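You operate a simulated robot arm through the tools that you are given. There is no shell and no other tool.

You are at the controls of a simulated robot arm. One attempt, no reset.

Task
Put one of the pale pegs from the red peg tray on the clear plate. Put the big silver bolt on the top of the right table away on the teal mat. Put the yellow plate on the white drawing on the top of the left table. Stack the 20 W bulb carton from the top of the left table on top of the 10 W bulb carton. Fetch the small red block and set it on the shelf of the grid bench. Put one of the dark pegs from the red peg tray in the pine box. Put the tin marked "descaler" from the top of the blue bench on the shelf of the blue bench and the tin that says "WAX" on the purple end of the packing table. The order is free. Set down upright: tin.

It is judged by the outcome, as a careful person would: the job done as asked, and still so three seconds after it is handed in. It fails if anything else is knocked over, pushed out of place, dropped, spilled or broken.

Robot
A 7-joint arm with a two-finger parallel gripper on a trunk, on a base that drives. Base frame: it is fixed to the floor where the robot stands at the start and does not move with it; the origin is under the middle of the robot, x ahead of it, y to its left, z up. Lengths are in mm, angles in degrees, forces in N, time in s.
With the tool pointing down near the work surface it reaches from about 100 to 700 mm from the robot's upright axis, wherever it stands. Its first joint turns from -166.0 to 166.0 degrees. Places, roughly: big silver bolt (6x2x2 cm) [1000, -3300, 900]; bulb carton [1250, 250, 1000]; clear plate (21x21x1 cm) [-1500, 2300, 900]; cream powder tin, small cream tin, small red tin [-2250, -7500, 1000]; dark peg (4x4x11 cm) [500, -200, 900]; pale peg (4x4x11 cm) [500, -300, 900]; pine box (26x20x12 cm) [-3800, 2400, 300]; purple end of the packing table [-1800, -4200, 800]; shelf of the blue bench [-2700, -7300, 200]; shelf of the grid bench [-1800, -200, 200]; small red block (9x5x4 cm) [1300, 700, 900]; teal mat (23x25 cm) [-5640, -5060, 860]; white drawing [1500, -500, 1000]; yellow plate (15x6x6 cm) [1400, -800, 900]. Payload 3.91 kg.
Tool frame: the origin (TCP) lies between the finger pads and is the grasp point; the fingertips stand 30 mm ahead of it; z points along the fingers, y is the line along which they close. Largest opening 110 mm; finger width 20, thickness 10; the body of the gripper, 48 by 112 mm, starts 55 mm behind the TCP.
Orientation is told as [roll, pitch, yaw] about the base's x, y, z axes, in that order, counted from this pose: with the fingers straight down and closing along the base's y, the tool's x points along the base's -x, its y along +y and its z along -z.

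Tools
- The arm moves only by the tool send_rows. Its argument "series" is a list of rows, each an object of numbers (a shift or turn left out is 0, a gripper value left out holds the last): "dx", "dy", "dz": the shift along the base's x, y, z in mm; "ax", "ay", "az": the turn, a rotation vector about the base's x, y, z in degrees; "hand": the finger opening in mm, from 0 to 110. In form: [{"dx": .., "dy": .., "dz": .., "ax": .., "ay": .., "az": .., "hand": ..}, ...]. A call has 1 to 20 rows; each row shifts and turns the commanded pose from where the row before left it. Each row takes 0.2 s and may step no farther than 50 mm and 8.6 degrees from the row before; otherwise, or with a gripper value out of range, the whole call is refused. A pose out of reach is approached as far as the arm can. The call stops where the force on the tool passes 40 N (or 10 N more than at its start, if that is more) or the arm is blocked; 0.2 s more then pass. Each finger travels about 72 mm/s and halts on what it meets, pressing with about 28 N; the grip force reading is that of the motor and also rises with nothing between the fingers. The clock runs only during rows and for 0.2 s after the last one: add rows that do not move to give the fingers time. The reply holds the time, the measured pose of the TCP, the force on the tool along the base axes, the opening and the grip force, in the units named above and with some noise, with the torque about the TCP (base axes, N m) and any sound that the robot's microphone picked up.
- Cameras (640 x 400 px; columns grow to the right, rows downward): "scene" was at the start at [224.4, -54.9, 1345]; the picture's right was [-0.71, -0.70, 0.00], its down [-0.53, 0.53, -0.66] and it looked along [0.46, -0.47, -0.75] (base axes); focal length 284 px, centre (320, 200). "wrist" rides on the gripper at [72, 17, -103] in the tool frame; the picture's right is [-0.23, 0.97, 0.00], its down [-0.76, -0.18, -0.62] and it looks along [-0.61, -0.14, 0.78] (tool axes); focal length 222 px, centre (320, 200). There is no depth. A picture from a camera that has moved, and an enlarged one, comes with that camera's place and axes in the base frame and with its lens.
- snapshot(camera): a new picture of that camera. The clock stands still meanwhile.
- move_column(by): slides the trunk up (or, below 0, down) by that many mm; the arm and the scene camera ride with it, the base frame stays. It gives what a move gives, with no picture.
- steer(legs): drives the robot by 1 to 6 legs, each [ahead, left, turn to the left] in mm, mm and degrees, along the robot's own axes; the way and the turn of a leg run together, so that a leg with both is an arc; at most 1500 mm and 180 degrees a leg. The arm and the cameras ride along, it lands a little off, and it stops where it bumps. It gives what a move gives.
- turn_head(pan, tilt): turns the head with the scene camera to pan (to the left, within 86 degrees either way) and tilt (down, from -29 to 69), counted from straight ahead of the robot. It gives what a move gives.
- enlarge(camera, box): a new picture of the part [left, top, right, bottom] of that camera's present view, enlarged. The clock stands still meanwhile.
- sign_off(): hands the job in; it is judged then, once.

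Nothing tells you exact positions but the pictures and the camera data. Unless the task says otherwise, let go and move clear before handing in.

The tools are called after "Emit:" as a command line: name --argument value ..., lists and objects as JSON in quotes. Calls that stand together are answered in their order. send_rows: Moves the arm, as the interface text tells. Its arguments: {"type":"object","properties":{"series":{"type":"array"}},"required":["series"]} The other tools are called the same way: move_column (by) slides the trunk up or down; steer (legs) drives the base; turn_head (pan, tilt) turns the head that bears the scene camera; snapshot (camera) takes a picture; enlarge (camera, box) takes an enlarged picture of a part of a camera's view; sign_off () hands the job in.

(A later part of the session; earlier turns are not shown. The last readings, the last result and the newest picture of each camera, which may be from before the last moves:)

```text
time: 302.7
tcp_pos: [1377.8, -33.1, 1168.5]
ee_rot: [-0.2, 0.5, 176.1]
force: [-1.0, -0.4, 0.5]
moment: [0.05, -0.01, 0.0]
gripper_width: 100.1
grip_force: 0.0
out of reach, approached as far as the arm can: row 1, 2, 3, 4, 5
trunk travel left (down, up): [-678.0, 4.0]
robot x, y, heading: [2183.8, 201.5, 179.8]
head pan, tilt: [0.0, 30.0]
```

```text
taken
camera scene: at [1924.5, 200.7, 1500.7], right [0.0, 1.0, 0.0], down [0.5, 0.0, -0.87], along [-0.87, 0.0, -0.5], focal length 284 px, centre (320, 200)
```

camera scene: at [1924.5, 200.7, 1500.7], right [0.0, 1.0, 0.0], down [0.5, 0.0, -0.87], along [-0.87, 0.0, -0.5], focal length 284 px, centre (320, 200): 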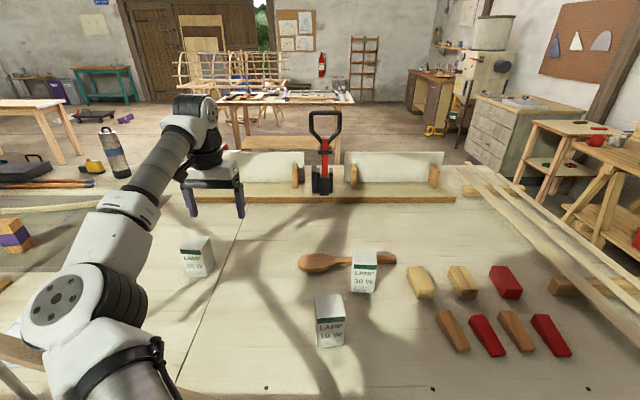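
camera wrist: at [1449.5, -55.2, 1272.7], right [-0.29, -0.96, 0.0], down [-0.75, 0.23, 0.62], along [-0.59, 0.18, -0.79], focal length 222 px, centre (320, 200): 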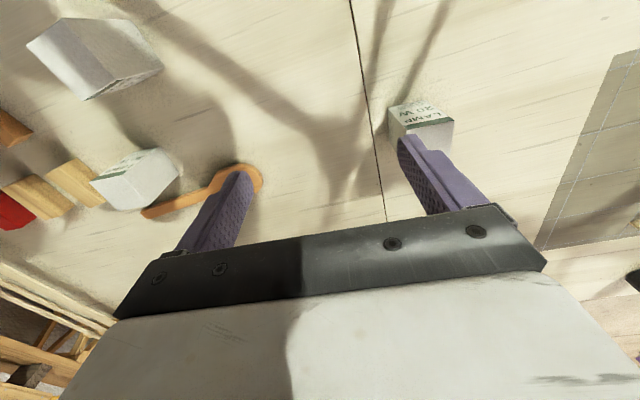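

The arm stopped short – probably a wrist joint limit because of the tool yaw. I'll return the command to the present spot and turn the hand +90° (the carton is square, so closing along x works too).

Emit:
send_rows --series '[{"dx": 30, "dy": 30, "dz": 25}, {"dx": 25, "dy": 30, "dz": 30}, {"dx": 25, "dy": 30, "dz": 30}, {"dx": 25, "dy": 32, "dz": 25}, {"az": 8.5}, {"az": 8.5}, {"az": 8.5}, {"az": 8.5}, {"az": 8.5}, {"az": 8.5}, {"az": 8.5}, {"az": 8.5}, {"az": 8.5}, {"az": 8.5}, {"az": 5}, {}]'

Emit:
snapshot --camera "scene"

```text
time: 306.1
tcp_pos: [1482.9, 91.2, 1279.6]
ee_rot: [-0.2, 0.7, -94.0]
force: [-1.1, -0.1, -0.4]
moment: [0.01, 0.02, 0.06]
gripper_width: 100.0
grip_force: 0.1
trunk travel left (down, up): [-678.0, 4.0]
robot x, y, heading: [2183.8, 202.2, 179.7]
head pan, tilt: [0.0, 30.0]
```

```text
taken
camera scene: at [1924.5, 200.7, 1500.7], right [0.0, 1.0, 0.0], down [0.5, 0.0, -0.87], along [-0.87, 0.0, -0.5], focal length 284 px, centre (320, 200)
```

scene: 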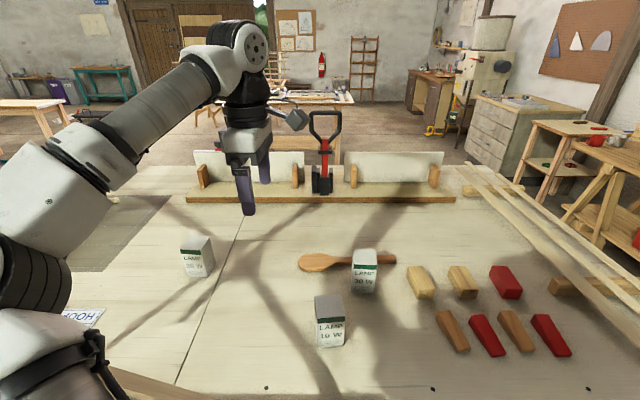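

Emit:
send_rows --series '[{"dx": -23, "dy": -27, "dz": -24}, {"dx": -23, "dy": -27, "dz": -24}, {"dx": -23, "dy": -27, "dz": -24}, {"dx": -23, "dy": -27, "dz": -24}, {"dx": -23, "dy": -27, "dz": -24}]'

Emit:
snapshot --camera "scene"

```text
time: 307.3
tcp_pos: [1365.8, -46.6, 1158.6]
ee_rot: [-0.1, 0.6, -94.2]
force: [-0.3, -0.7, -0.1]
moment: [0.02, 0.0, -0.02]
gripper_width: 99.8
grip_force: 0.0
trunk travel left (down, up): [-678.0, 4.0]
robot x, y, heading: [2186.5, 201.2, 179.7]
head pan, tilt: [0.0, 30.0]
```

```text
taken
camera scene: at [1923.6, 200.4, 1500.5], right [0.0, 1.0, 0.0], down [0.5, 0.0, -0.87], along [-0.87, 0.0, -0.5], focal length 284 px, centre (320, 200)
```

scene: 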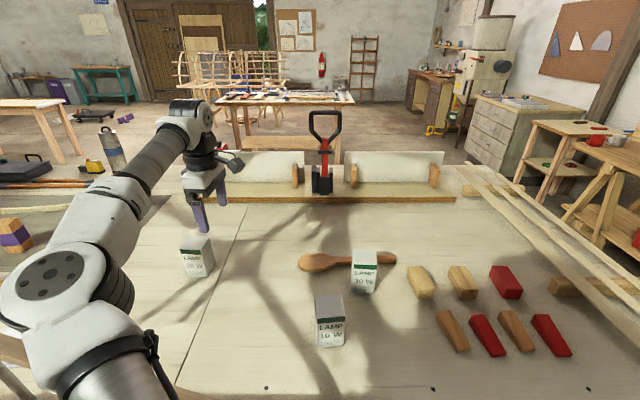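

Emit:
turn_head --pan 40 --tilt 35

Emit:
snapshot --camera "scene"

```text
time: 308.4
tcp_pos: [1367.1, -45.1, 1159.3]
ee_rot: [-0.2, 0.6, -94.2]
force: [-0.6, 0.5, 0.4]
moment: [-0.01, 0.03, -0.01]
gripper_width: 100.2
grip_force: 0.1
trunk travel left (down, up): [-678.0, 4.0]
robot x, y, heading: [2183.5, 199.1, 179.7]
head pan, tilt: [40.0, 35.0]
```

```text
taken
camera scene: at [1947.4, 144.1, 1492.9], right [-0.64, 0.77, 0.0], down [0.44, 0.37, -0.82], along [-0.63, -0.52, -0.57], focal length 284 px, centre (320, 200)
```

scene: 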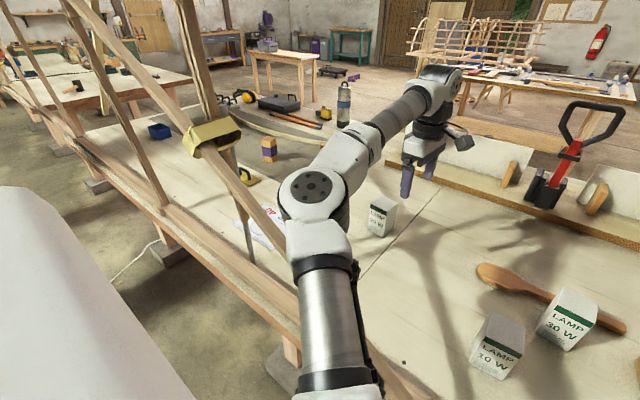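

The elbow is at about (1732, −41, 1310), well above the diagonal there (~1090). Continuing toward the 20 W carton.

Emit:
send_rows --series '[{"dx": -23, "dy": -27, "dz": -24}, {"dx": -23, "dy": -27, "dz": -25}, {"dx": -23, "dy": -28, "dz": -25}, {"dx": -23, "dy": -28, "dz": -25}, {}]'

Emit:
snapshot --camera "wrist"

Emit:
snapshot --camera "scene"

```text
time: 309.6
tcp_pos: [1312.8, -128.2, 1072.1]
ee_rot: [-0.2, 0.5, -94.2]
force: [-0.2, 0.0, 0.1]
moment: [0.03, -0.01, 0.0]
gripper_width: 99.8
grip_force: 0.0
out of reach, approached as far as the arm can: row 3, 4
trunk travel left (down, up): [-678.0, 4.0]
robot x, y, heading: [2185.0, 199.9, 180.0]
head pan, tilt: [40.0, 35.0]
```

```text
taken
camera wrist: at [1335.8, -58.7, 1175.5], right [0.95, -0.3, -0.01], down [-0.23, -0.75, 0.62], along [-0.19, -0.59, -0.79], focal length 222 px, centre (320, 200)
```

wrist: 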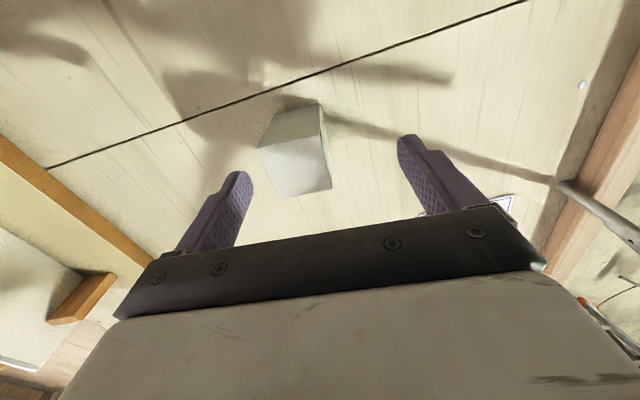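

```text
taken
camera scene: at [1947.4, 144.3, 1493.0], right [-0.64, 0.77, 0.0], down [0.44, 0.37, -0.82], along [-0.63, -0.53, -0.57], focal length 284 px, centre (320, 200)
```

scene: 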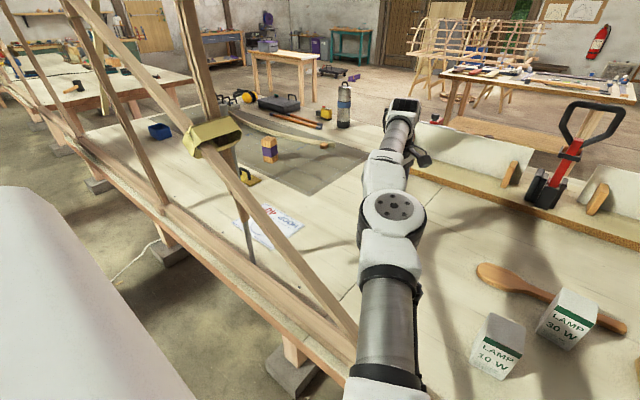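

The straight arm is ~45 mm short. I'll shift the robot 65 mm toward −y and 15 mm closer, then re-aim at the carton (centre ≈(1280,−157)).

Emit:
steer --legs '[[15, 65, 0]]'

Emit:
snapshot --camera "wrist"

Emit:
snapshot --camera "scene"

```text
time: 310.8
tcp_pos: [1297.9, -191.8, 1071.3]
ee_rot: [-0.2, 0.5, -94.1]
force: [0.2, -0.4, -1.0]
moment: [0.06, -0.04, 0.01]
gripper_width: 100.0
grip_force: 0.0
trunk travel left (down, up): [-678.0, 4.0]
robot x, y, heading: [2168.8, 136.1, 179.8]
head pan, tilt: [40.0, 35.0]
```

```text
taken
camera wrist: at [1320.4, -123.5, 1175.3], right [0.95, -0.3, -0.01], down [-0.23, -0.75, 0.62], along [-0.19, -0.59, -0.79], focal length 222 px, centre (320, 200)
```

wrist: 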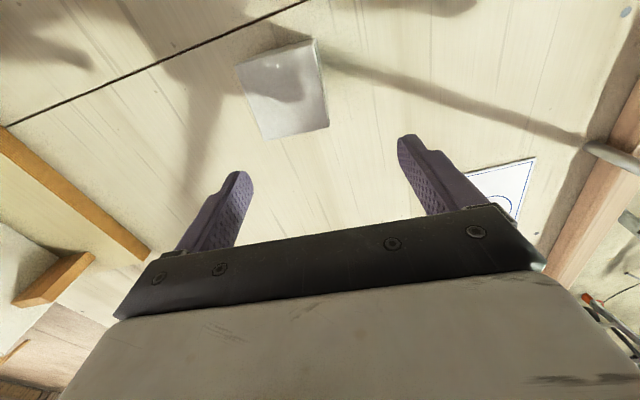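

```text
taken
camera scene: at [1932.1, 78.7, 1492.9], right [-0.64, 0.77, 0.0], down [0.44, 0.37, -0.82], along [-0.63, -0.52, -0.57], focal length 284 px, centre (320, 200)
```

scene: 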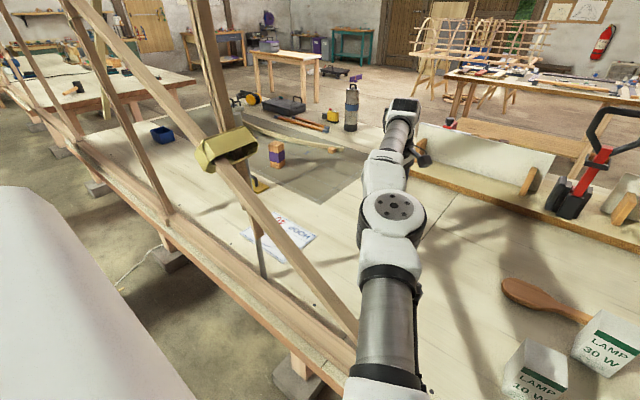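

Emit:
send_rows --series '[{"dx": -15, "dy": 35}, {"dz": -40}, {}]'

Emit:
snapshot --camera "wrist"

```text
time: 311.6
tcp_pos: [1282.3, -155.9, 1032.3]
ee_rot: [-0.2, 0.6, -94.2]
force: [-0.1, 0.7, 1.2]
moment: [0.0, -0.04, 0.06]
gripper_width: 100.0
grip_force: 0.0
trunk travel left (down, up): [-678.0, 4.0]
robot x, y, heading: [2169.1, 135.7, 179.7]
head pan, tilt: [40.0, 35.0]
```

```text
taken
camera wrist: at [1306.1, -86.3, 1135.8], right [0.95, -0.3, -0.01], down [-0.23, -0.75, 0.62], along [-0.19, -0.59, -0.79], focal length 222 px, centre (320, 200)
```

wrist: 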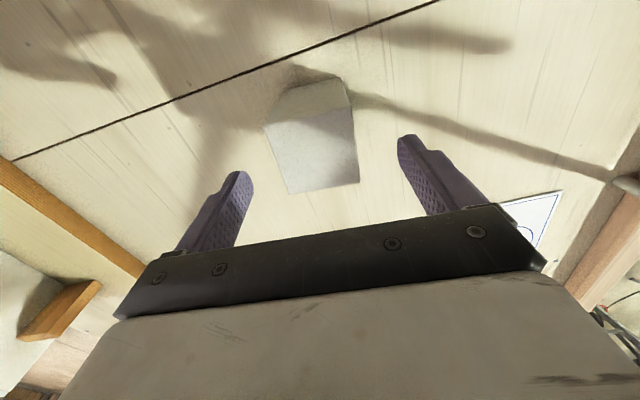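

Perfectly aligned. Descending and gripping.

Emit:
send_rows --series '[{"dz": -30}, {"dz": -30}, {"dz": -27}, {}, {"hand": 0}, {}, {}, {}]'

Emit:
snapshot --camera "wrist"

```text
time: 313.4
tcp_pos: [1280.6, -156.5, 950.5]
ee_rot: [-0.5, 0.1, -94.3]
force: [-0.2, -0.1, -0.4]
moment: [0.01, 0.01, 0.01]
gripper_width: 61.7
grip_force: 28.1
trunk travel left (down, up): [-678.0, 4.0]
robot x, y, heading: [2175.8, 133.8, 179.6]
head pan, tilt: [40.0, 35.0]
```

```text
taken
camera wrist: at [1304.6, -86.9, 1054.0], right [0.95, -0.3, -0.01], down [-0.23, -0.75, 0.62], along [-0.19, -0.59, -0.78], focal length 222 px, centre (320, 200)
```

wrist: 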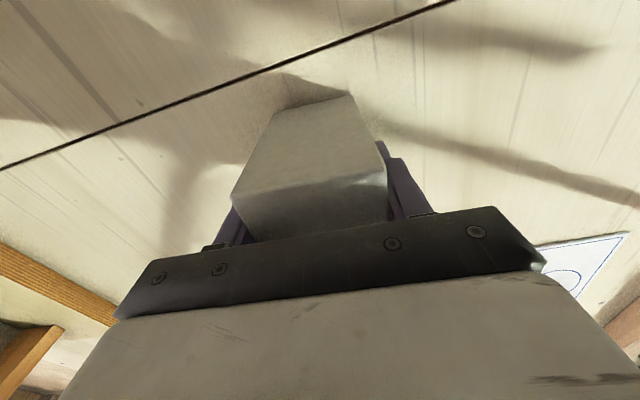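

Emit:
snapshot --camera "scene"

Emit:
turn_head --pan 10 --tilt 45

Emit:
snapshot --camera "scene"

```text
taken
camera scene: at [1932.6, 81.9, 1493.7], right [-0.64, 0.77, 0.0], down [0.44, 0.37, -0.82], along [-0.63, -0.53, -0.57], focal length 284 px, centre (320, 200)
```

scene: 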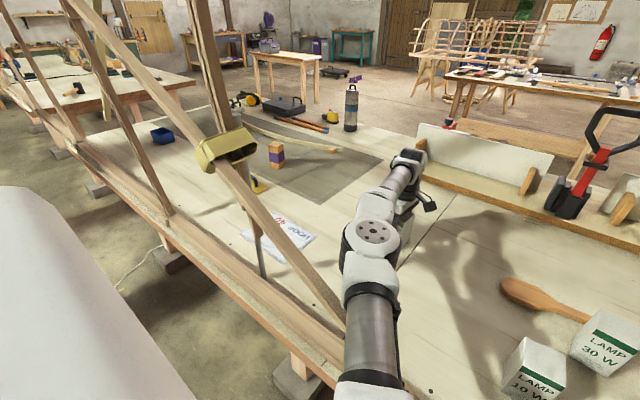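

```text
time: 314.3
tcp_pos: [1280.5, -156.0, 949.8]
ee_rot: [-0.6, 0.2, -94.1]
force: [0.0, 1.0, -0.4]
moment: [-0.02, 0.0, -0.01]
gripper_width: 61.6
grip_force: 28.1
trunk travel left (down, up): [-678.0, 4.0]
robot x, y, heading: [2170.9, 133.9, 179.7]
head pan, tilt: [10.0, 45.0]
```

```text
taken
camera scene: at [1920.0, 124.7, 1478.5], right [-0.17, 0.99, 0.0], down [0.7, 0.12, -0.71], along [-0.7, -0.12, -0.71], focal length 284 px, centre (320, 200)
```

scene: 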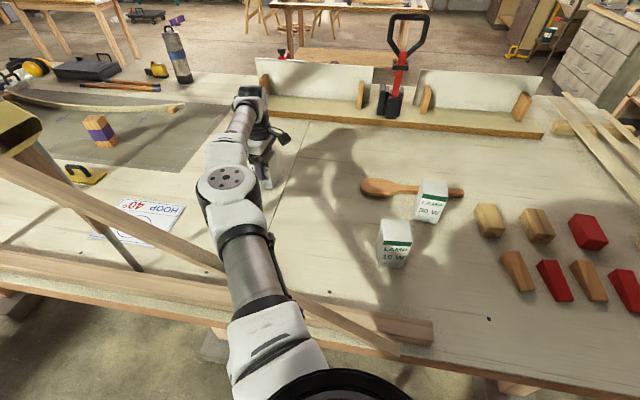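

The upper arm seems to be just touching the diagonal (the body tilted slightly). I'll lift at once to get off it.

Emit:
send_rows --series '[{"dz": 20}, {"dz": 25}, {"dz": 20}, {}]'

Emit:
snapshot --camera "scene"

Emit:
snapshot --camera "wrist"

```text
time: 315.3
tcp_pos: [1282.6, -156.8, 1008.7]
ee_rot: [-0.2, 0.6, -94.2]
force: [0.4, -0.2, -0.7]
moment: [0.02, -0.02, 0.0]
gripper_width: 61.4
grip_force: 27.8
trunk travel left (down, up): [-678.0, 4.0]
robot x, y, heading: [2171.8, 134.3, 180.1]
head pan, tilt: [10.0, 45.0]
```

```text
taken
camera scene: at [1919.6, 121.9, 1478.0], right [-0.17, 0.99, 0.0], down [0.7, 0.12, -0.71], along [-0.7, -0.12, -0.71], focal length 284 px, centre (320, 200)
```

scene: 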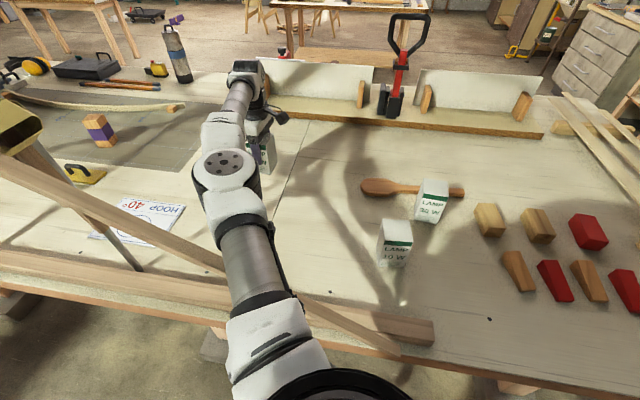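

```text
taken
camera wrist: at [1305.2, -87.6, 1112.6], right [0.95, -0.3, -0.01], down [-0.23, -0.75, 0.62], along [-0.19, -0.59, -0.79], focal length 222 px, centre (320, 200)
```

wrist: 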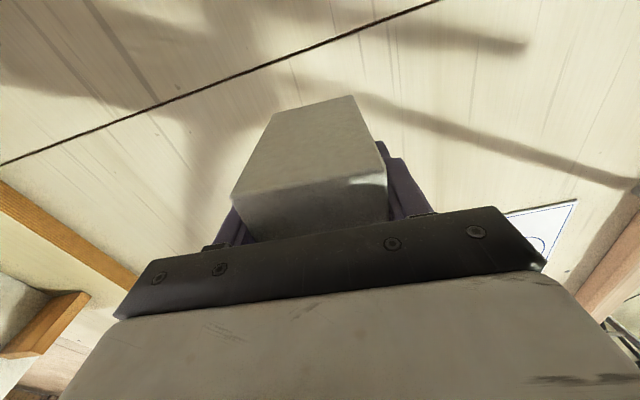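

The body is level again and the frame has not moved; carton is in hand with its bottom at ≈931. Driving sideways (+y) away from the diagonal.

Emit:
steer --legs '[[0, -250, 0]]'

Emit:
send_rows --series '[{"dx": 20, "dy": 10, "dz": 25}, {"dx": 20, "dy": 10, "dz": 25}, {"dx": 20, "dy": 10, "dz": 25}, {"dx": 15, "dy": 5, "dz": 20, "az": 8.5}, {}]'

Emit:
turn_head --pan 15 --tilt 40

Emit:
snapshot --camera "scene"

Emit:
snapshot --camera "wrist"

```text
time: 317.9
tcp_pos: [1282.3, 99.5, 1009.7]
ee_rot: [-0.2, 0.4, -94.3]
force: [-0.5, 0.0, -0.6]
moment: [0.02, -0.03, 0.0]
gripper_width: 61.6
grip_force: 28.4
trunk travel left (down, up): [-678.0, 4.0]
robot x, y, heading: [2170.0, 390.8, 179.9]
head pan, tilt: [10.0, 45.0]
```

```text
time: 319.1
tcp_pos: [1358.9, 133.4, 1104.6]
ee_rot: [-0.2, 0.6, -85.7]
force: [-0.7, 0.3, -0.5]
moment: [-0.02, 0.01, -0.02]
gripper_width: 61.5
grip_force: 27.9
trunk travel left (down, up): [-678.0, 4.0]
robot x, y, heading: [2170.5, 387.6, 179.6]
head pan, tilt: [10.0, 45.0]
```

```text
time: 319.8
tcp_pos: [1357.5, 133.6, 1104.6]
ee_rot: [-0.2, 0.6, -85.7]
force: [0.8, -0.9, -0.3]
moment: [-0.02, 0.0, -0.03]
gripper_width: 61.4
grip_force: 28.4
trunk travel left (down, up): [-678.0, 4.0]
robot x, y, heading: [2171.4, 387.0, 179.8]
head pan, tilt: [15.0, 40.0]
```

```text
taken
camera scene: at [1918.5, 368.9, 1485.3], right [-0.25, 0.97, 0.0], down [0.62, 0.16, -0.77], along [-0.74, -0.19, -0.64], focal length 284 px, centre (320, 200)
```

scene: 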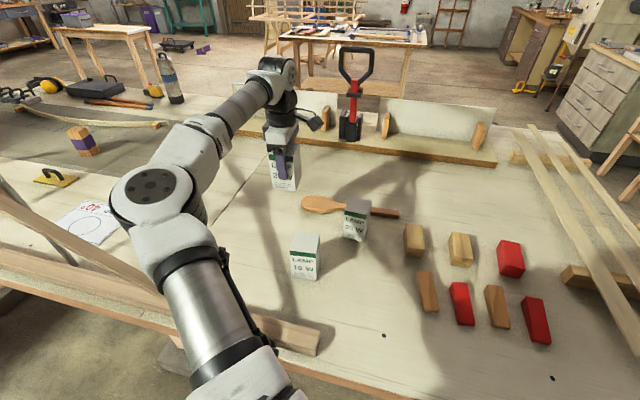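

```text
taken
camera wrist: at [1370.1, 205.2, 1208.1], right [0.99, -0.15, -0.01], down [-0.12, -0.78, 0.62], along [-0.1, -0.61, -0.79], focal length 222 px, centre (320, 200)
```

wrist: 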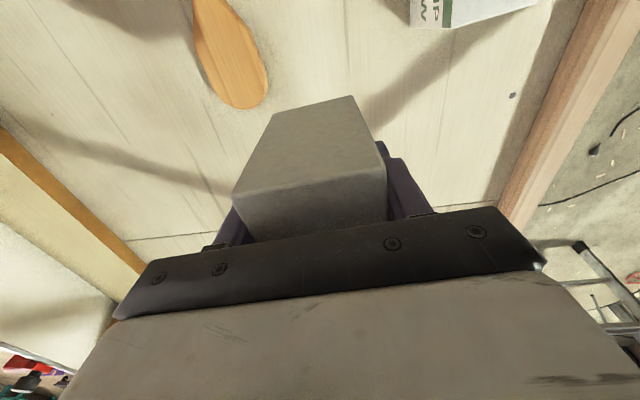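

Emit:
enlarge --camera "scene" --box '[264, 225, 344, 275]'

```text
8.00 times, centred on (304, 250) of scene
camera zoom: at [1918.5, 368.9, 1485.3], right [-0.25, 0.97, 0.0], down [0.62, 0.16, -0.77], along [-0.74, -0.19, -0.64], focal length 2275 px, centre (448, -200)
```

zoom: 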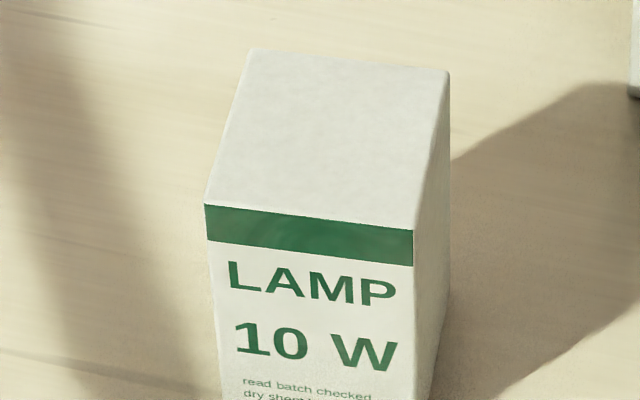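

10 W carton top centre ≈(1498,222), z≈985. Moving the held carton over it.

Emit:
send_rows --series '[{"dx": 35, "dy": 22}, {"dx": 35, "dy": 22}, {"dx": 35, "dy": 22}, {"dx": 35, "dy": 22, "az": 1}, {}, {}]'

Emit:
snapshot --camera "wrist"

Emit:
snapshot --camera "scene"

```text
time: 321.1
tcp_pos: [1499.6, 221.7, 1106.0]
ee_rot: [-0.2, 0.5, -84.7]
force: [-0.8, 0.2, -1.3]
moment: [0.0, 0.0, 0.02]
gripper_width: 61.7
grip_force: 28.0
trunk travel left (down, up): [-678.0, 4.0]
robot x, y, heading: [2172.9, 392.5, 180.0]
head pan, tilt: [15.0, 40.0]
```

```text
taken
camera wrist: at [1511.0, 293.5, 1209.1], right [0.99, -0.14, -0.01], down [-0.1, -0.78, 0.62], along [-0.09, -0.61, -0.79], focal length 222 px, centre (320, 200)
```

wrist: 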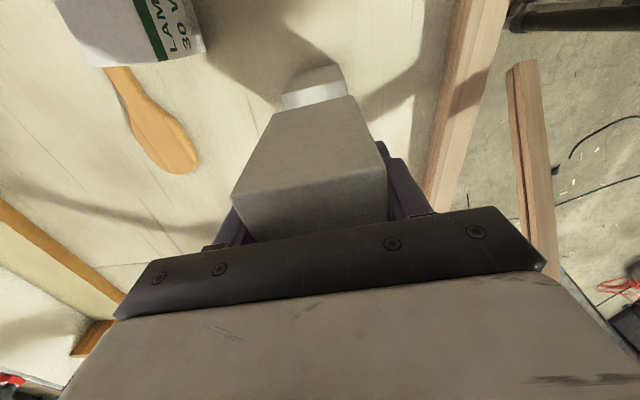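

```text
taken
camera scene: at [1918.7, 369.0, 1485.4], right [-0.25, 0.97, 0.0], down [0.62, 0.16, -0.77], along [-0.74, -0.2, -0.64], focal length 284 px, centre (320, 200)
```

scene: 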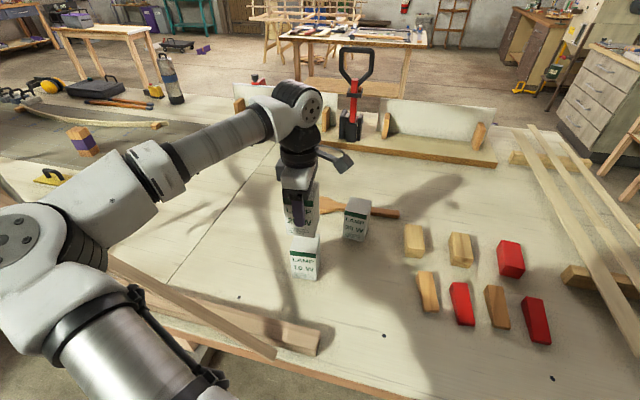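

Emit:
send_rows --series '[{"dz": -20}, {"dz": -14}, {"dz": -4}, {}]'

Emit:
enlarge --camera "scene" --box '[250, 170, 362, 240]'

```text
time: 322.1
tcp_pos: [1498.2, 221.1, 1066.1]
ee_rot: [-0.2, 0.5, -84.8]
force: [0.5, -0.6, 0.2]
moment: [-0.02, 0.02, 0.03]
gripper_width: 61.6
grip_force: 27.6
trunk travel left (down, up): [-678.0, 4.0]
robot x, y, heading: [2171.5, 388.1, 179.8]
head pan, tilt: [15.0, 40.0]
```

```text
5.71 times, centred on (306, 205) of scene
camera zoom: at [1918.5, 368.9, 1485.4], right [-0.25, 0.97, 0.0], down [0.62, 0.16, -0.77], along [-0.74, -0.2, -0.64], focal length 1625 px, centre (400, 171)
```

zoom: 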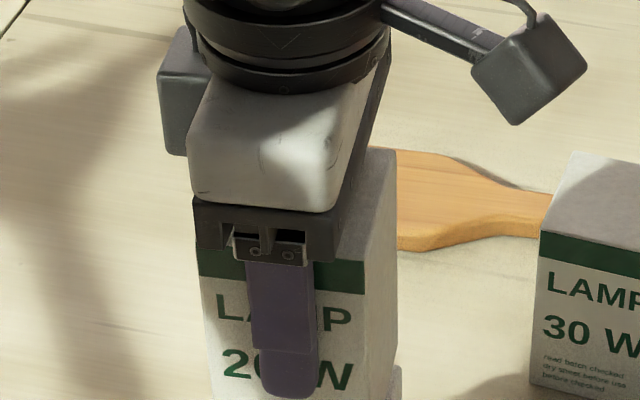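

Emit:
send_rows --series '[{"dz": -2}, {"dz": -2}, {}]'

Emit:
enlarge --camera "scene" --box '[266, 200, 346, 250]'

```text
time: 322.9
tcp_pos: [1497.5, 220.6, 1062.5]
ee_rot: [-0.1, 0.6, -84.7]
force: [0.2, 0.1, -0.9]
moment: [0.01, -0.01, -0.02]
gripper_width: 61.6
grip_force: 27.7
trunk travel left (down, up): [-678.0, 4.0]
robot x, y, heading: [2173.4, 389.4, 179.8]
head pan, tilt: [15.0, 40.0]
```

```text
8.00 times, centred on (306, 225) of scene
camera zoom: at [1918.5, 368.9, 1485.4], right [-0.25, 0.97, 0.0], down [0.62, 0.16, -0.77], along [-0.74, -0.2, -0.64], focal length 2275 px, centre (432, 0)
```

zoom: 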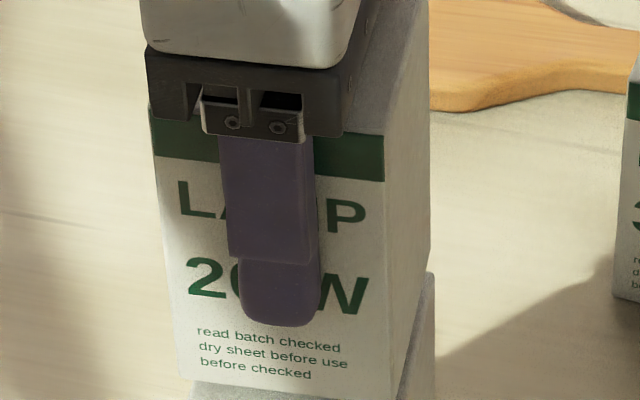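

Emit:
send_rows --series '[{"dz": -2}, {"dz": -2}, {"dz": -1}, {}]'

Emit:
enlarge --camera "scene" --box '[266, 200, 346, 250]'

```text
time: 323.9
tcp_pos: [1497.1, 221.4, 1057.2]
ee_rot: [-0.2, 0.5, -84.8]
force: [0.4, 0.1, -0.9]
moment: [-0.01, 0.0, 0.03]
gripper_width: 61.6
grip_force: 27.7
trunk travel left (down, up): [-678.0, 4.0]
robot x, y, heading: [2171.3, 385.7, 179.7]
head pan, tilt: [15.0, 40.0]
```

```text
8.00 times, centred on (306, 225) of scene
camera zoom: at [1918.5, 368.9, 1485.4], right [-0.25, 0.97, 0.0], down [0.62, 0.16, -0.77], along [-0.74, -0.2, -0.64], focal length 2275 px, centre (432, 0)
```

zoom: 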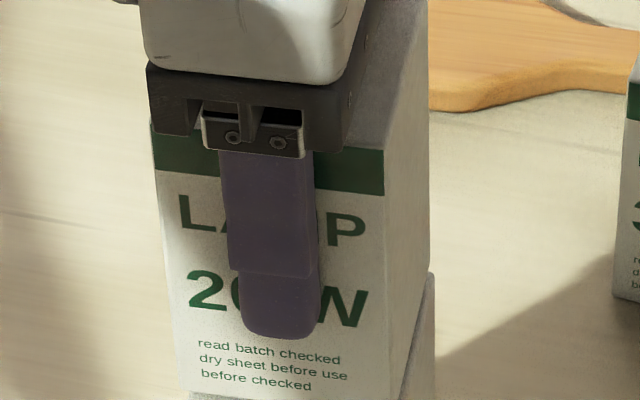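

Emit:
send_rows --series '[{"dz": -1.5}, {"dz": -1.5}, {}]'

```text
time: 324.8
tcp_pos: [1498.3, 222.2, 1055.1]
ee_rot: [-0.3, 0.4, -84.7]
force: [-0.6, -1.0, 7.0]
moment: [-0.25, -0.17, 0.01]
gripper_width: 61.7
grip_force: 28.0
trunk travel left (down, up): [-678.0, 4.0]
robot x, y, heading: [2168.8, 384.6, 179.9]
head pan, tilt: [15.0, 40.0]
```

Contact (7 N). Opening slowly and backing off upward.

Emit:
send_rows --series '[{"hand": 66}, {"hand": 75}, {"hand": 90}, {}, {"dz": 10}, {"dz": 30}, {"dz": 40}, {"dz": 45}]'

Emit:
enlarge --camera "scene" --box '[240, 170, 368, 290]'

Emit:
snapshot --camera "wrist"

```text
time: 326.6
tcp_pos: [1499.8, 224.3, 1179.4]
ee_rot: [-0.3, 0.6, -84.8]
force: [0.6, 0.6, 0.8]
moment: [-0.02, -0.02, 0.01]
gripper_width: 89.9
grip_force: 0.2
trunk travel left (down, up): [-678.0, 4.0]
robot x, y, heading: [2171.8, 386.7, 180.0]
head pan, tilt: [15.0, 40.0]
```

```text
3.33 times, centred on (304, 230) of scene
camera zoom: at [1918.8, 369.2, 1485.4], right [-0.25, 0.97, 0.0], down [0.62, 0.16, -0.77], along [-0.74, -0.2, -0.64], focal length 948 px, centre (373, 100)
```

zoom: 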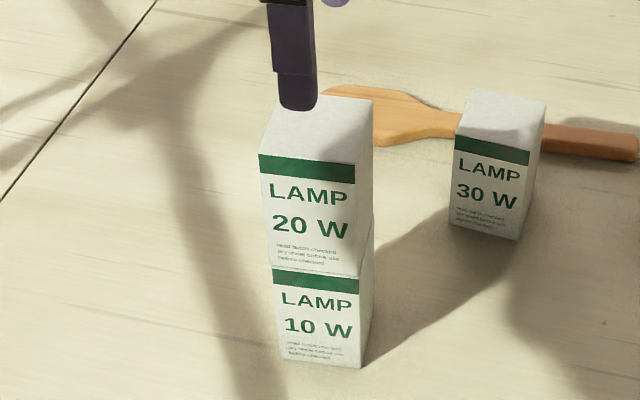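

```text
taken
camera wrist: at [1510.3, 296.1, 1283.3], right [0.99, -0.14, -0.01], down [-0.1, -0.78, 0.62], along [-0.09, -0.61, -0.79], focal length 222 px, centre (320, 200)
```

wrist: 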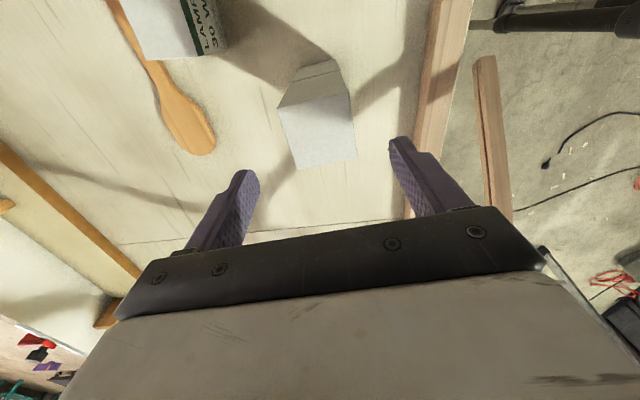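

The 20 W carton stands squarely on the 10 W one. Next the yellow plate: I'll retract the arm high, back off, and drive along the far side to look at it through the frame.

Emit:
send_rows --series '[{"dz": 40}, {"dz": 25, "dx": 20}, {"dx": 40, "dy": 20}, {"dx": 40, "dy": 20}, {"dx": 40, "dy": 25}, {"dx": 35, "dy": 35}, {"dx": 30, "dy": 35}, {"dx": 20, "dy": 40}, {"dx": 20, "dy": 40}, {"dx": 10, "dy": 45}, {"dy": 45}, {"dy": 45}, {}]'

Emit:
steer --legs '[[-180, 0, 0], [0, 1400, 0]]'

Emit:
turn_head --pan 0 --tilt 25

Emit:
snapshot --camera "scene"

Emit:
turn_head --pan -45 --tilt 25

Emit:
snapshot --camera "scene"

```text
time: 329.4
tcp_pos: [1752.5, 571.7, 1245.3]
ee_rot: [-0.3, 0.6, -84.8]
force: [-0.4, -0.5, 0.1]
moment: [0.0, -0.04, -0.04]
gripper_width: 89.9
grip_force: 0.2
trunk travel left (down, up): [-678.0, 4.0]
robot x, y, heading: [2169.9, 386.6, 179.7]
head pan, tilt: [15.0, 40.0]
```

```text
time: 341.5
tcp_pos: [1925.8, -830.5, 1245.5]
ee_rot: [-0.2, 0.5, -84.6]
force: [0.5, -0.8, -0.1]
moment: [0.02, 0.02, 0.03]
gripper_width: 90.0
grip_force: 0.0
trunk travel left (down, up): [-678.0, 4.0]
robot x, y, heading: [2345.5, -1015.3, 180.1]
head pan, tilt: [15.0, 40.0]
```

```text
time: 342.3
tcp_pos: [1927.4, -831.1, 1245.1]
ee_rot: [-0.2, 0.5, -84.5]
force: [-0.1, -0.6, 1.3]
moment: [-0.02, -0.01, 0.0]
gripper_width: 90.0
grip_force: 0.0
trunk travel left (down, up): [-678.0, 4.0]
robot x, y, heading: [2349.3, -1011.4, 180.0]
head pan, tilt: [0.0, 25.0]
```

```text
taken
camera scene: at [2084.4, -1012.3, 1508.6], right [0.0, 1.0, 0.0], down [0.42, 0.0, -0.91], along [-0.91, 0.0, -0.42], focal length 284 px, centre (320, 200)
```

scene: 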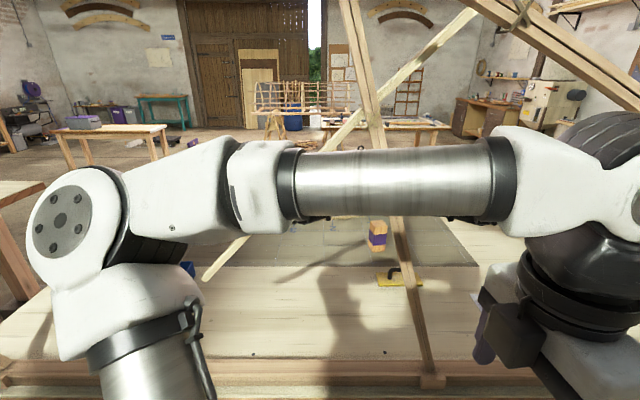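

```text
time: 343.4
tcp_pos: [1927.2, -830.7, 1245.1]
ee_rot: [-0.2, 0.5, -84.5]
force: [-0.4, 0.2, 1.1]
moment: [-0.03, -0.01, 0.02]
gripper_width: 89.8
grip_force: 0.0
trunk travel left (down, up): [-678.0, 4.0]
robot x, y, heading: [2345.5, -1011.7, 179.9]
head pan, tilt: [-45.0, 25.0]
```

```text
taken
camera scene: at [2111.3, -947.1, 1508.7], right [0.71, 0.71, 0.0], down [0.3, -0.3, -0.91], along [-0.64, 0.64, -0.42], focal length 284 px, centre (320, 200)
```

scene: 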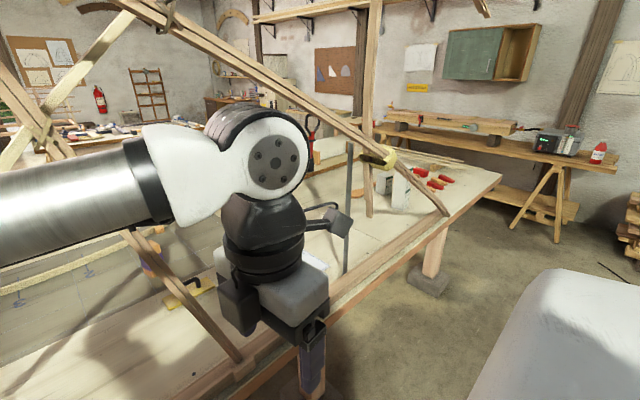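

I can see the plate beside rib s1 (base ≈(1711,−783), leaning to −y upward) and a hanging diagonal tip at about (1700,−1209,1180). I'll zoom at the plate for its orientation.

Emit:
turn_head --pan 0 --tilt 25

Emit:
enlarge --camera "scene" --box '[340, 245, 452, 315]'

Emit:
snapshot --camera "wrist"

```text
time: 344.5
tcp_pos: [1927.0, -832.0, 1244.9]
ee_rot: [-0.2, 0.5, -84.4]
force: [0.2, 0.0, -0.6]
moment: [0.02, -0.01, 0.0]
gripper_width: 90.0
grip_force: 0.1
trunk travel left (down, up): [-678.0, 4.0]
robot x, y, heading: [2347.6, -1010.3, 180.1]
head pan, tilt: [0.0, 25.0]
```

```text
5.71 times, centred on (396, 280) of scene
camera zoom: at [2084.4, -1012.2, 1508.7], right [0.0, 1.0, 0.0], down [0.42, 0.0, -0.91], along [-0.91, 0.0, -0.42], focal length 1625 px, centre (-114, -257)
```

zoom: 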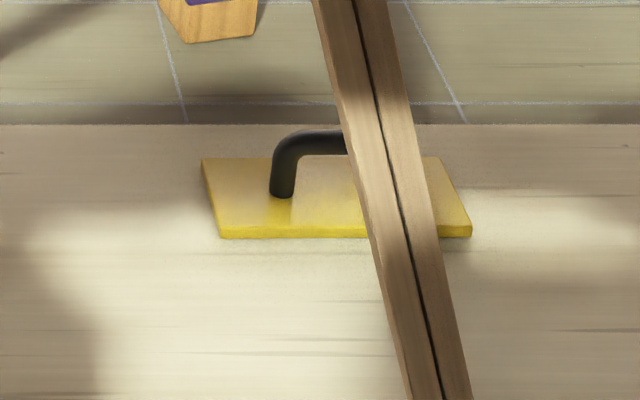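

```text
taken
camera wrist: at [1938.8, -759.4, 1349.0], right [0.99, -0.13, -0.01], down [-0.1, -0.78, 0.62], along [-0.09, -0.61, -0.79], focal length 222 px, centre (320, 200)
```

wrist: 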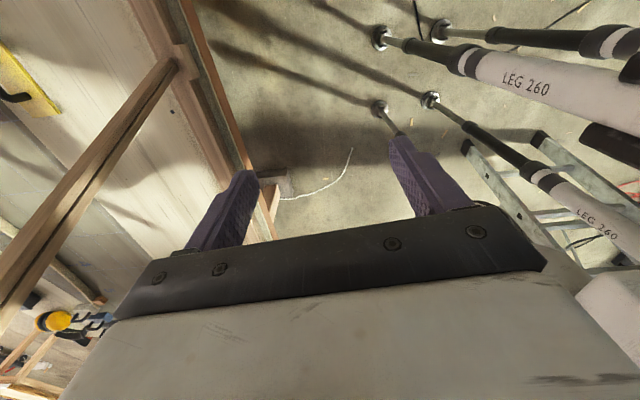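

The plate's long side lies along y (≈ y −824…−685, x 1322…1376) with an arch handle; I'll grip the handle across x. I'll lower the trunk so the arm passes under the hanging stick, back off a bit, extend the arm in left of rib s1, then drive in.

Emit:
move_column --by -155

Emit:
steer --legs '[[-85, 50, 0]]'

Emit:
send_rows --series '[{"dy": -40, "dx": -20, "dz": -10, "az": -5.5}, {"dy": -40, "dx": -25, "dz": -10}, {"dy": -25, "dx": -40, "dz": -10}, {"dy": -15, "dx": -40, "dz": -10}, {"dx": -45, "dz": -10}, {"dx": -45, "dz": -10}, {}]'

Emit:
turn_head --pan 0 --tilt 35

Emit:
snapshot --camera "scene"

Emit:
snapshot --camera "wrist"

```text
time: 346.3
tcp_pos: [1927.8, -831.3, 1091.3]
ee_rot: [-0.2, 0.5, -84.5]
force: [-0.2, 0.2, -0.4]
moment: [0.02, -0.05, 0.02]
gripper_width: 89.9
grip_force: 0.1
trunk travel left (down, up): [-523.0, 159.0]
robot x, y, heading: [2348.8, -1014.6, 180.0]
head pan, tilt: [0.0, 25.0]
```

```text
time: 347.4
tcp_pos: [2012.8, -881.2, 1092.0]
ee_rot: [-0.3, 0.6, -84.5]
force: [-0.2, 0.7, 0.0]
moment: [0.03, 0.01, -0.01]
gripper_width: 90.2
grip_force: 0.1
trunk travel left (down, up): [-523.0, 159.0]
robot x, y, heading: [2431.9, -1063.5, -179.9]
head pan, tilt: [0.0, 25.0]
```

```text
time: 349.1
tcp_pos: [1796.5, -1002.1, 1029.0]
ee_rot: [-0.2, 0.6, -90.0]
force: [-0.8, 0.0, -0.5]
moment: [-0.01, 0.04, 0.0]
gripper_width: 89.8
grip_force: 0.1
trunk travel left (down, up): [-523.0, 159.0]
robot x, y, heading: [2431.1, -1066.3, -180.1]
head pan, tilt: [0.0, 25.0]
```

```text
time: 349.8
tcp_pos: [1798.3, -1001.9, 1030.3]
ee_rot: [-0.1, 0.6, -90.1]
force: [-0.2, 0.1, 1.0]
moment: [0.0, 0.0, -0.03]
gripper_width: 90.0
grip_force: 0.2
trunk travel left (down, up): [-523.0, 159.0]
robot x, y, heading: [2431.9, -1062.2, -180.0]
head pan, tilt: [0.0, 35.0]
```

```text
taken
camera scene: at [2173.6, -1061.9, 1338.0], right [0.0, 1.0, 0.0], down [0.57, 0.0, -0.82], along [-0.82, 0.0, -0.57], focal length 284 px, centre (320, 200)
```

scene: 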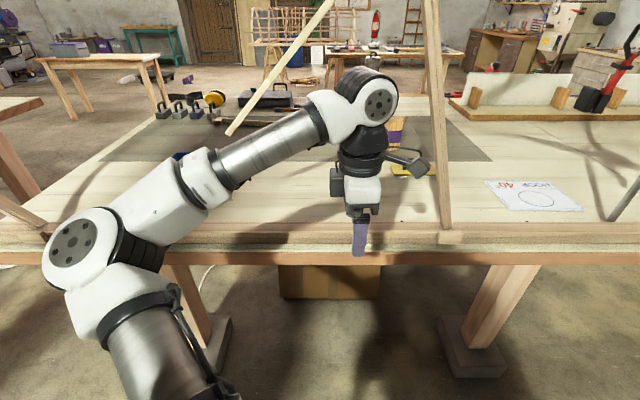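

```text
taken
camera wrist: at [1815.8, -931.4, 1133.9], right [0.97, -0.23, -0.01], down [-0.18, -0.77, 0.62], along [-0.14, -0.6, -0.79], focal length 222 px, centre (320, 200)
```

wrist: 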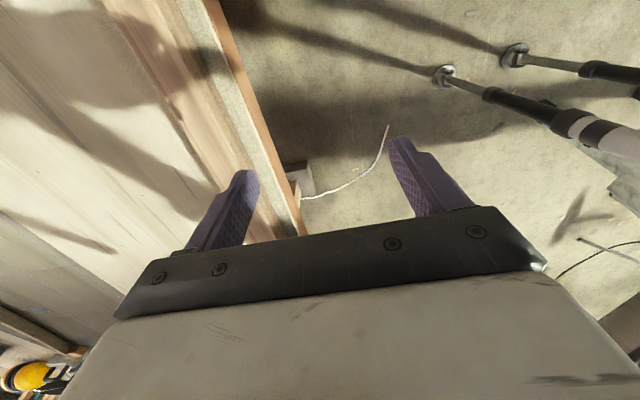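

The window is clear: the hand is left of rib s1 and below the hanging stick. Extending inward.

Emit:
send_rows --series '[{"dx": -40, "dy": 5}, {"dx": -40, "dy": 5}, {"dx": -40, "dy": 5}, {"dx": -40, "dy": 5}, {"dx": -40, "dy": 8}]'

Emit:
snapshot --camera "scene"

```text
time: 351.0
tcp_pos: [1596.3, -970.6, 1030.7]
ee_rot: [-0.2, 0.5, -90.0]
force: [-0.6, -0.1, -0.3]
moment: [0.0, -0.03, 0.01]
gripper_width: 90.0
grip_force: 0.1
trunk travel left (down, up): [-523.0, 159.0]
robot x, y, heading: [2430.1, -1064.5, -180.0]
head pan, tilt: [0.0, 35.0]
```

```text
taken
camera scene: at [2173.3, -1061.5, 1337.8], right [0.0, 1.0, 0.0], down [0.57, 0.0, -0.82], along [-0.82, 0.0, -0.57], focal length 284 px, centre (320, 200)
```

scene: 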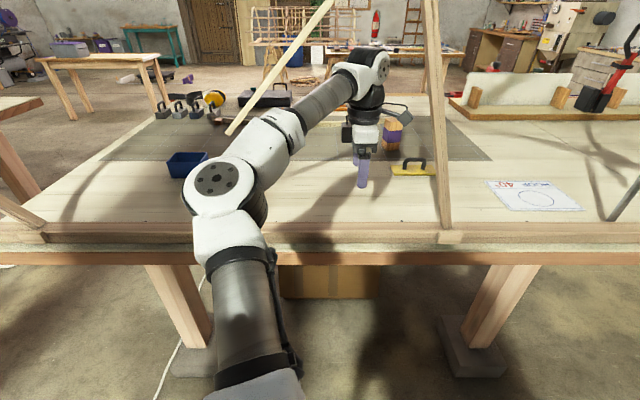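

Emit:
send_rows --series '[{"dz": -40}, {"dx": -40, "dy": 5}, {"dx": -40, "dy": 5}, {"dx": -35, "dy": 5}, {}]'

Emit:
snapshot --camera "scene"

```text
time: 352.2
tcp_pos: [1498.6, -961.2, 987.1]
ee_rot: [-0.3, 0.4, -90.1]
force: [-0.1, 0.3, -0.1]
moment: [-0.02, 0.04, -0.03]
gripper_width: 90.1
grip_force: 0.1
out of reach, approached as far as the arm can: row 4
trunk travel left (down, up): [-523.0, 159.0]
robot x, y, heading: [2432.0, -1064.9, -180.1]
head pan, tilt: [0.0, 35.0]
```

```text
taken
camera scene: at [2173.6, -1061.6, 1337.9], right [0.0, 1.0, 0.0], down [0.57, 0.0, -0.82], along [-0.82, 0.0, -0.57], focal length 284 px, centre (320, 200)
```

scene: 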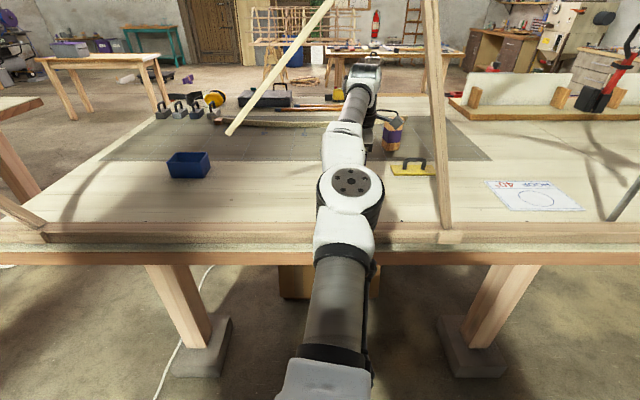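

The arm is straight and passes mid-window. Driving forward ~235 mm with the arm extended over the table.

Emit:
steer --legs '[[237, -14, 0]]'

Emit:
snapshot --camera "scene"

Emit:
snapshot --camera "wrist"

```text
time: 353.9
tcp_pos: [1261.7, -946.4, 986.5]
ee_rot: [-0.1, 0.4, -90.0]
force: [0.3, -1.0, -0.5]
moment: [-0.01, -0.01, -0.01]
gripper_width: 90.0
grip_force: 0.1
trunk travel left (down, up): [-523.0, 159.0]
robot x, y, heading: [2197.0, -1046.4, 180.0]
head pan, tilt: [0.0, 35.0]
```

```text
taken
camera scene: at [1935.9, -1047.5, 1337.8], right [0.0, 1.0, 0.0], down [0.57, 0.0, -0.82], along [-0.82, 0.0, -0.57], focal length 284 px, centre (320, 200)
```

scene: 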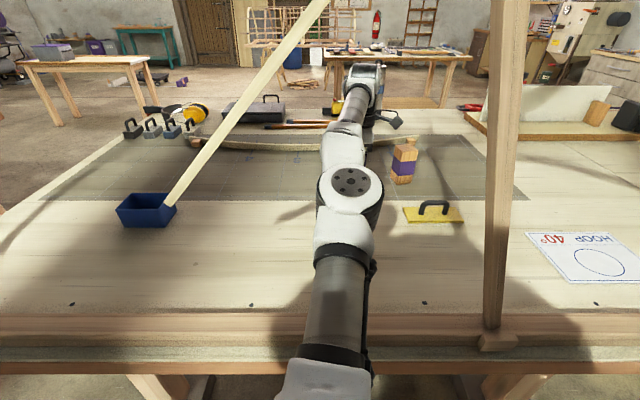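

```text
taken
camera wrist: at [1280.0, -875.9, 1090.6], right [0.97, -0.23, -0.01], down [-0.18, -0.77, 0.62], along [-0.14, -0.6, -0.79], focal length 222 px, centre (320, 200)
```

wrist: 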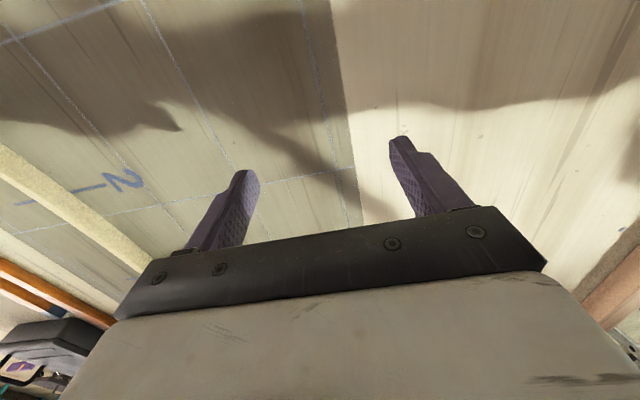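

Emit:
enlarge --camera "scene" --box '[392, 190, 472, 240]'

Emit:
enlarge --camera "scene" --box '[480, 210, 640, 310]'

```text
8.00 times, centred on (432, 215) of scene
camera zoom: at [1935.9, -1047.5, 1337.8], right [0.0, 1.0, 0.0], down [0.57, 0.0, -0.82], along [-0.82, 0.0, -0.57], focal length 2275 px, centre (-576, 80)
```

zoom: 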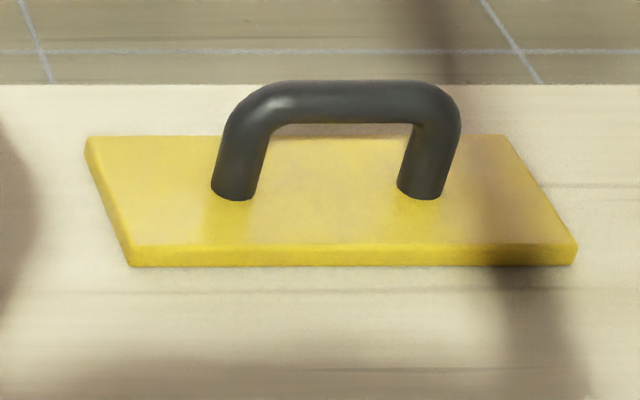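

```text
4.00 times, centred on (560, 260) of scene
camera zoom: at [1935.9, -1047.5, 1337.8], right [0.0, 1.0, 0.0], down [0.57, 0.0, -0.82], along [-0.82, 0.0, -0.57], focal length 1137 px, centre (-640, -40)
```

zoom: 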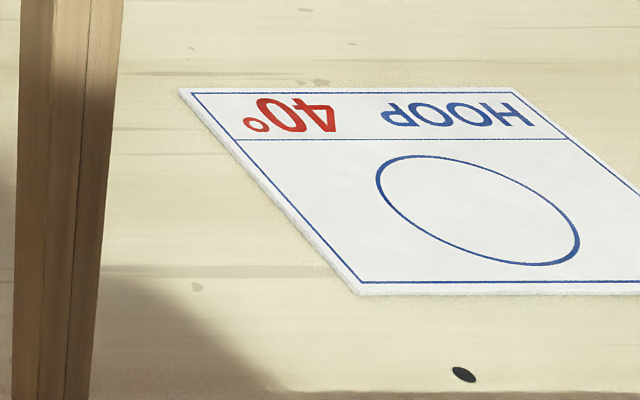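

Plate centre ≈(1349,−752), handle bar at x≈1351, z≈920. Drawing ≈ x 1410–1562, y −545…−338. Moving over the handle.

Emit:
send_rows --series '[{"dx": 18, "dy": 38}, {"dx": 18, "dy": 38}, {"dx": 18, "dy": 38}, {"dx": 18, "dy": 38}, {"dx": 17, "dy": 38}, {}]'

Emit:
snapshot --camera "wrist"

Emit:
snapshot --camera "scene"

```text
time: 355.3
tcp_pos: [1352.2, -756.4, 985.8]
ee_rot: [-0.2, 0.5, -90.0]
force: [0.5, -0.2, -0.5]
moment: [0.0, 0.04, 0.02]
gripper_width: 89.8
grip_force: 0.2
trunk travel left (down, up): [-523.0, 159.0]
robot x, y, heading: [2197.7, -1047.5, 179.9]
head pan, tilt: [0.0, 35.0]
```

```text
taken
camera wrist: at [1370.3, -686.1, 1089.6], right [0.97, -0.23, -0.01], down [-0.18, -0.77, 0.62], along [-0.14, -0.6, -0.79], focal length 222 px, centre (320, 200)
```

wrist: 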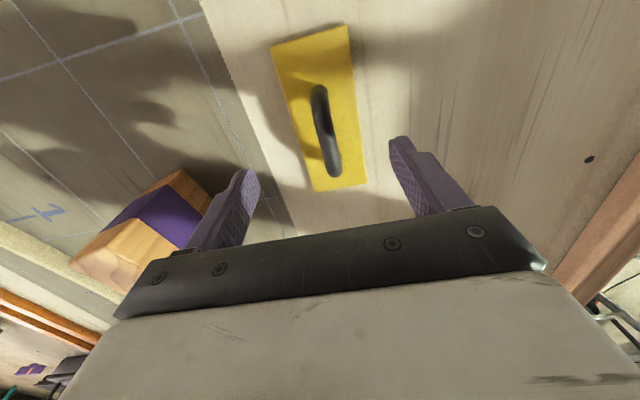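

```text
taken
camera scene: at [1936.4, -1047.6, 1337.9], right [0.0, 1.0, 0.0], down [0.57, 0.0, -0.82], along [-0.82, 0.0, -0.57], focal length 284 px, centre (320, 200)
```

scene: 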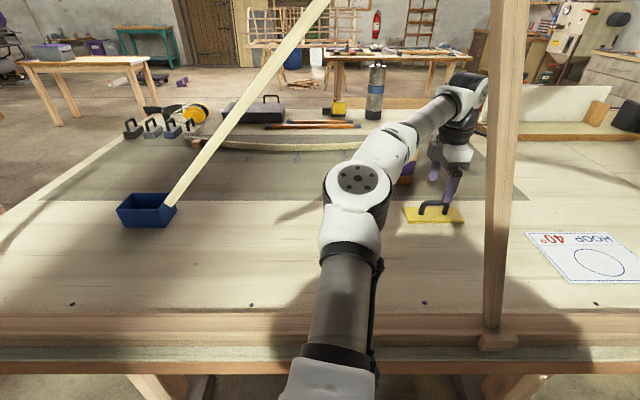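

Emit:
send_rows --series '[{"dx": 5, "dy": 7, "hand": 60}, {"dz": -30}, {"dz": -22}, {"dz": -12}, {}]'

Emit:
snapshot --camera "wrist"

```text
time: 356.5
tcp_pos: [1357.5, -748.9, 921.6]
ee_rot: [-0.2, 0.5, -90.0]
force: [-0.5, -0.2, -0.4]
moment: [0.02, -0.02, -0.05]
gripper_width: 60.0
grip_force: 0.2
trunk travel left (down, up): [-523.0, 159.0]
robot x, y, heading: [2194.1, -1049.1, 180.2]
head pan, tilt: [0.0, 35.0]
```

```text
taken
camera wrist: at [1374.7, -678.5, 1025.6], right [0.97, -0.23, -0.01], down [-0.18, -0.77, 0.62], along [-0.14, -0.6, -0.79], focal length 222 px, centre (320, 200)
```

wrist: 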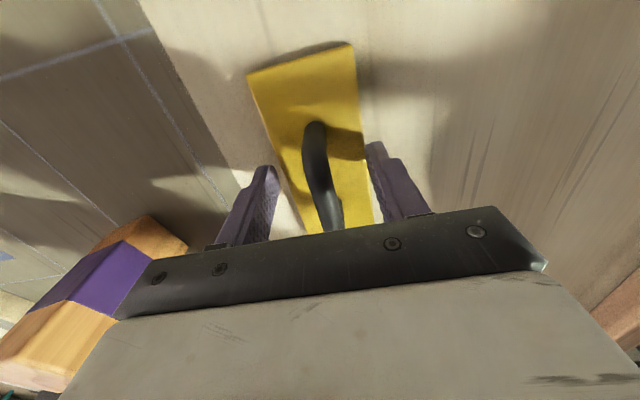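

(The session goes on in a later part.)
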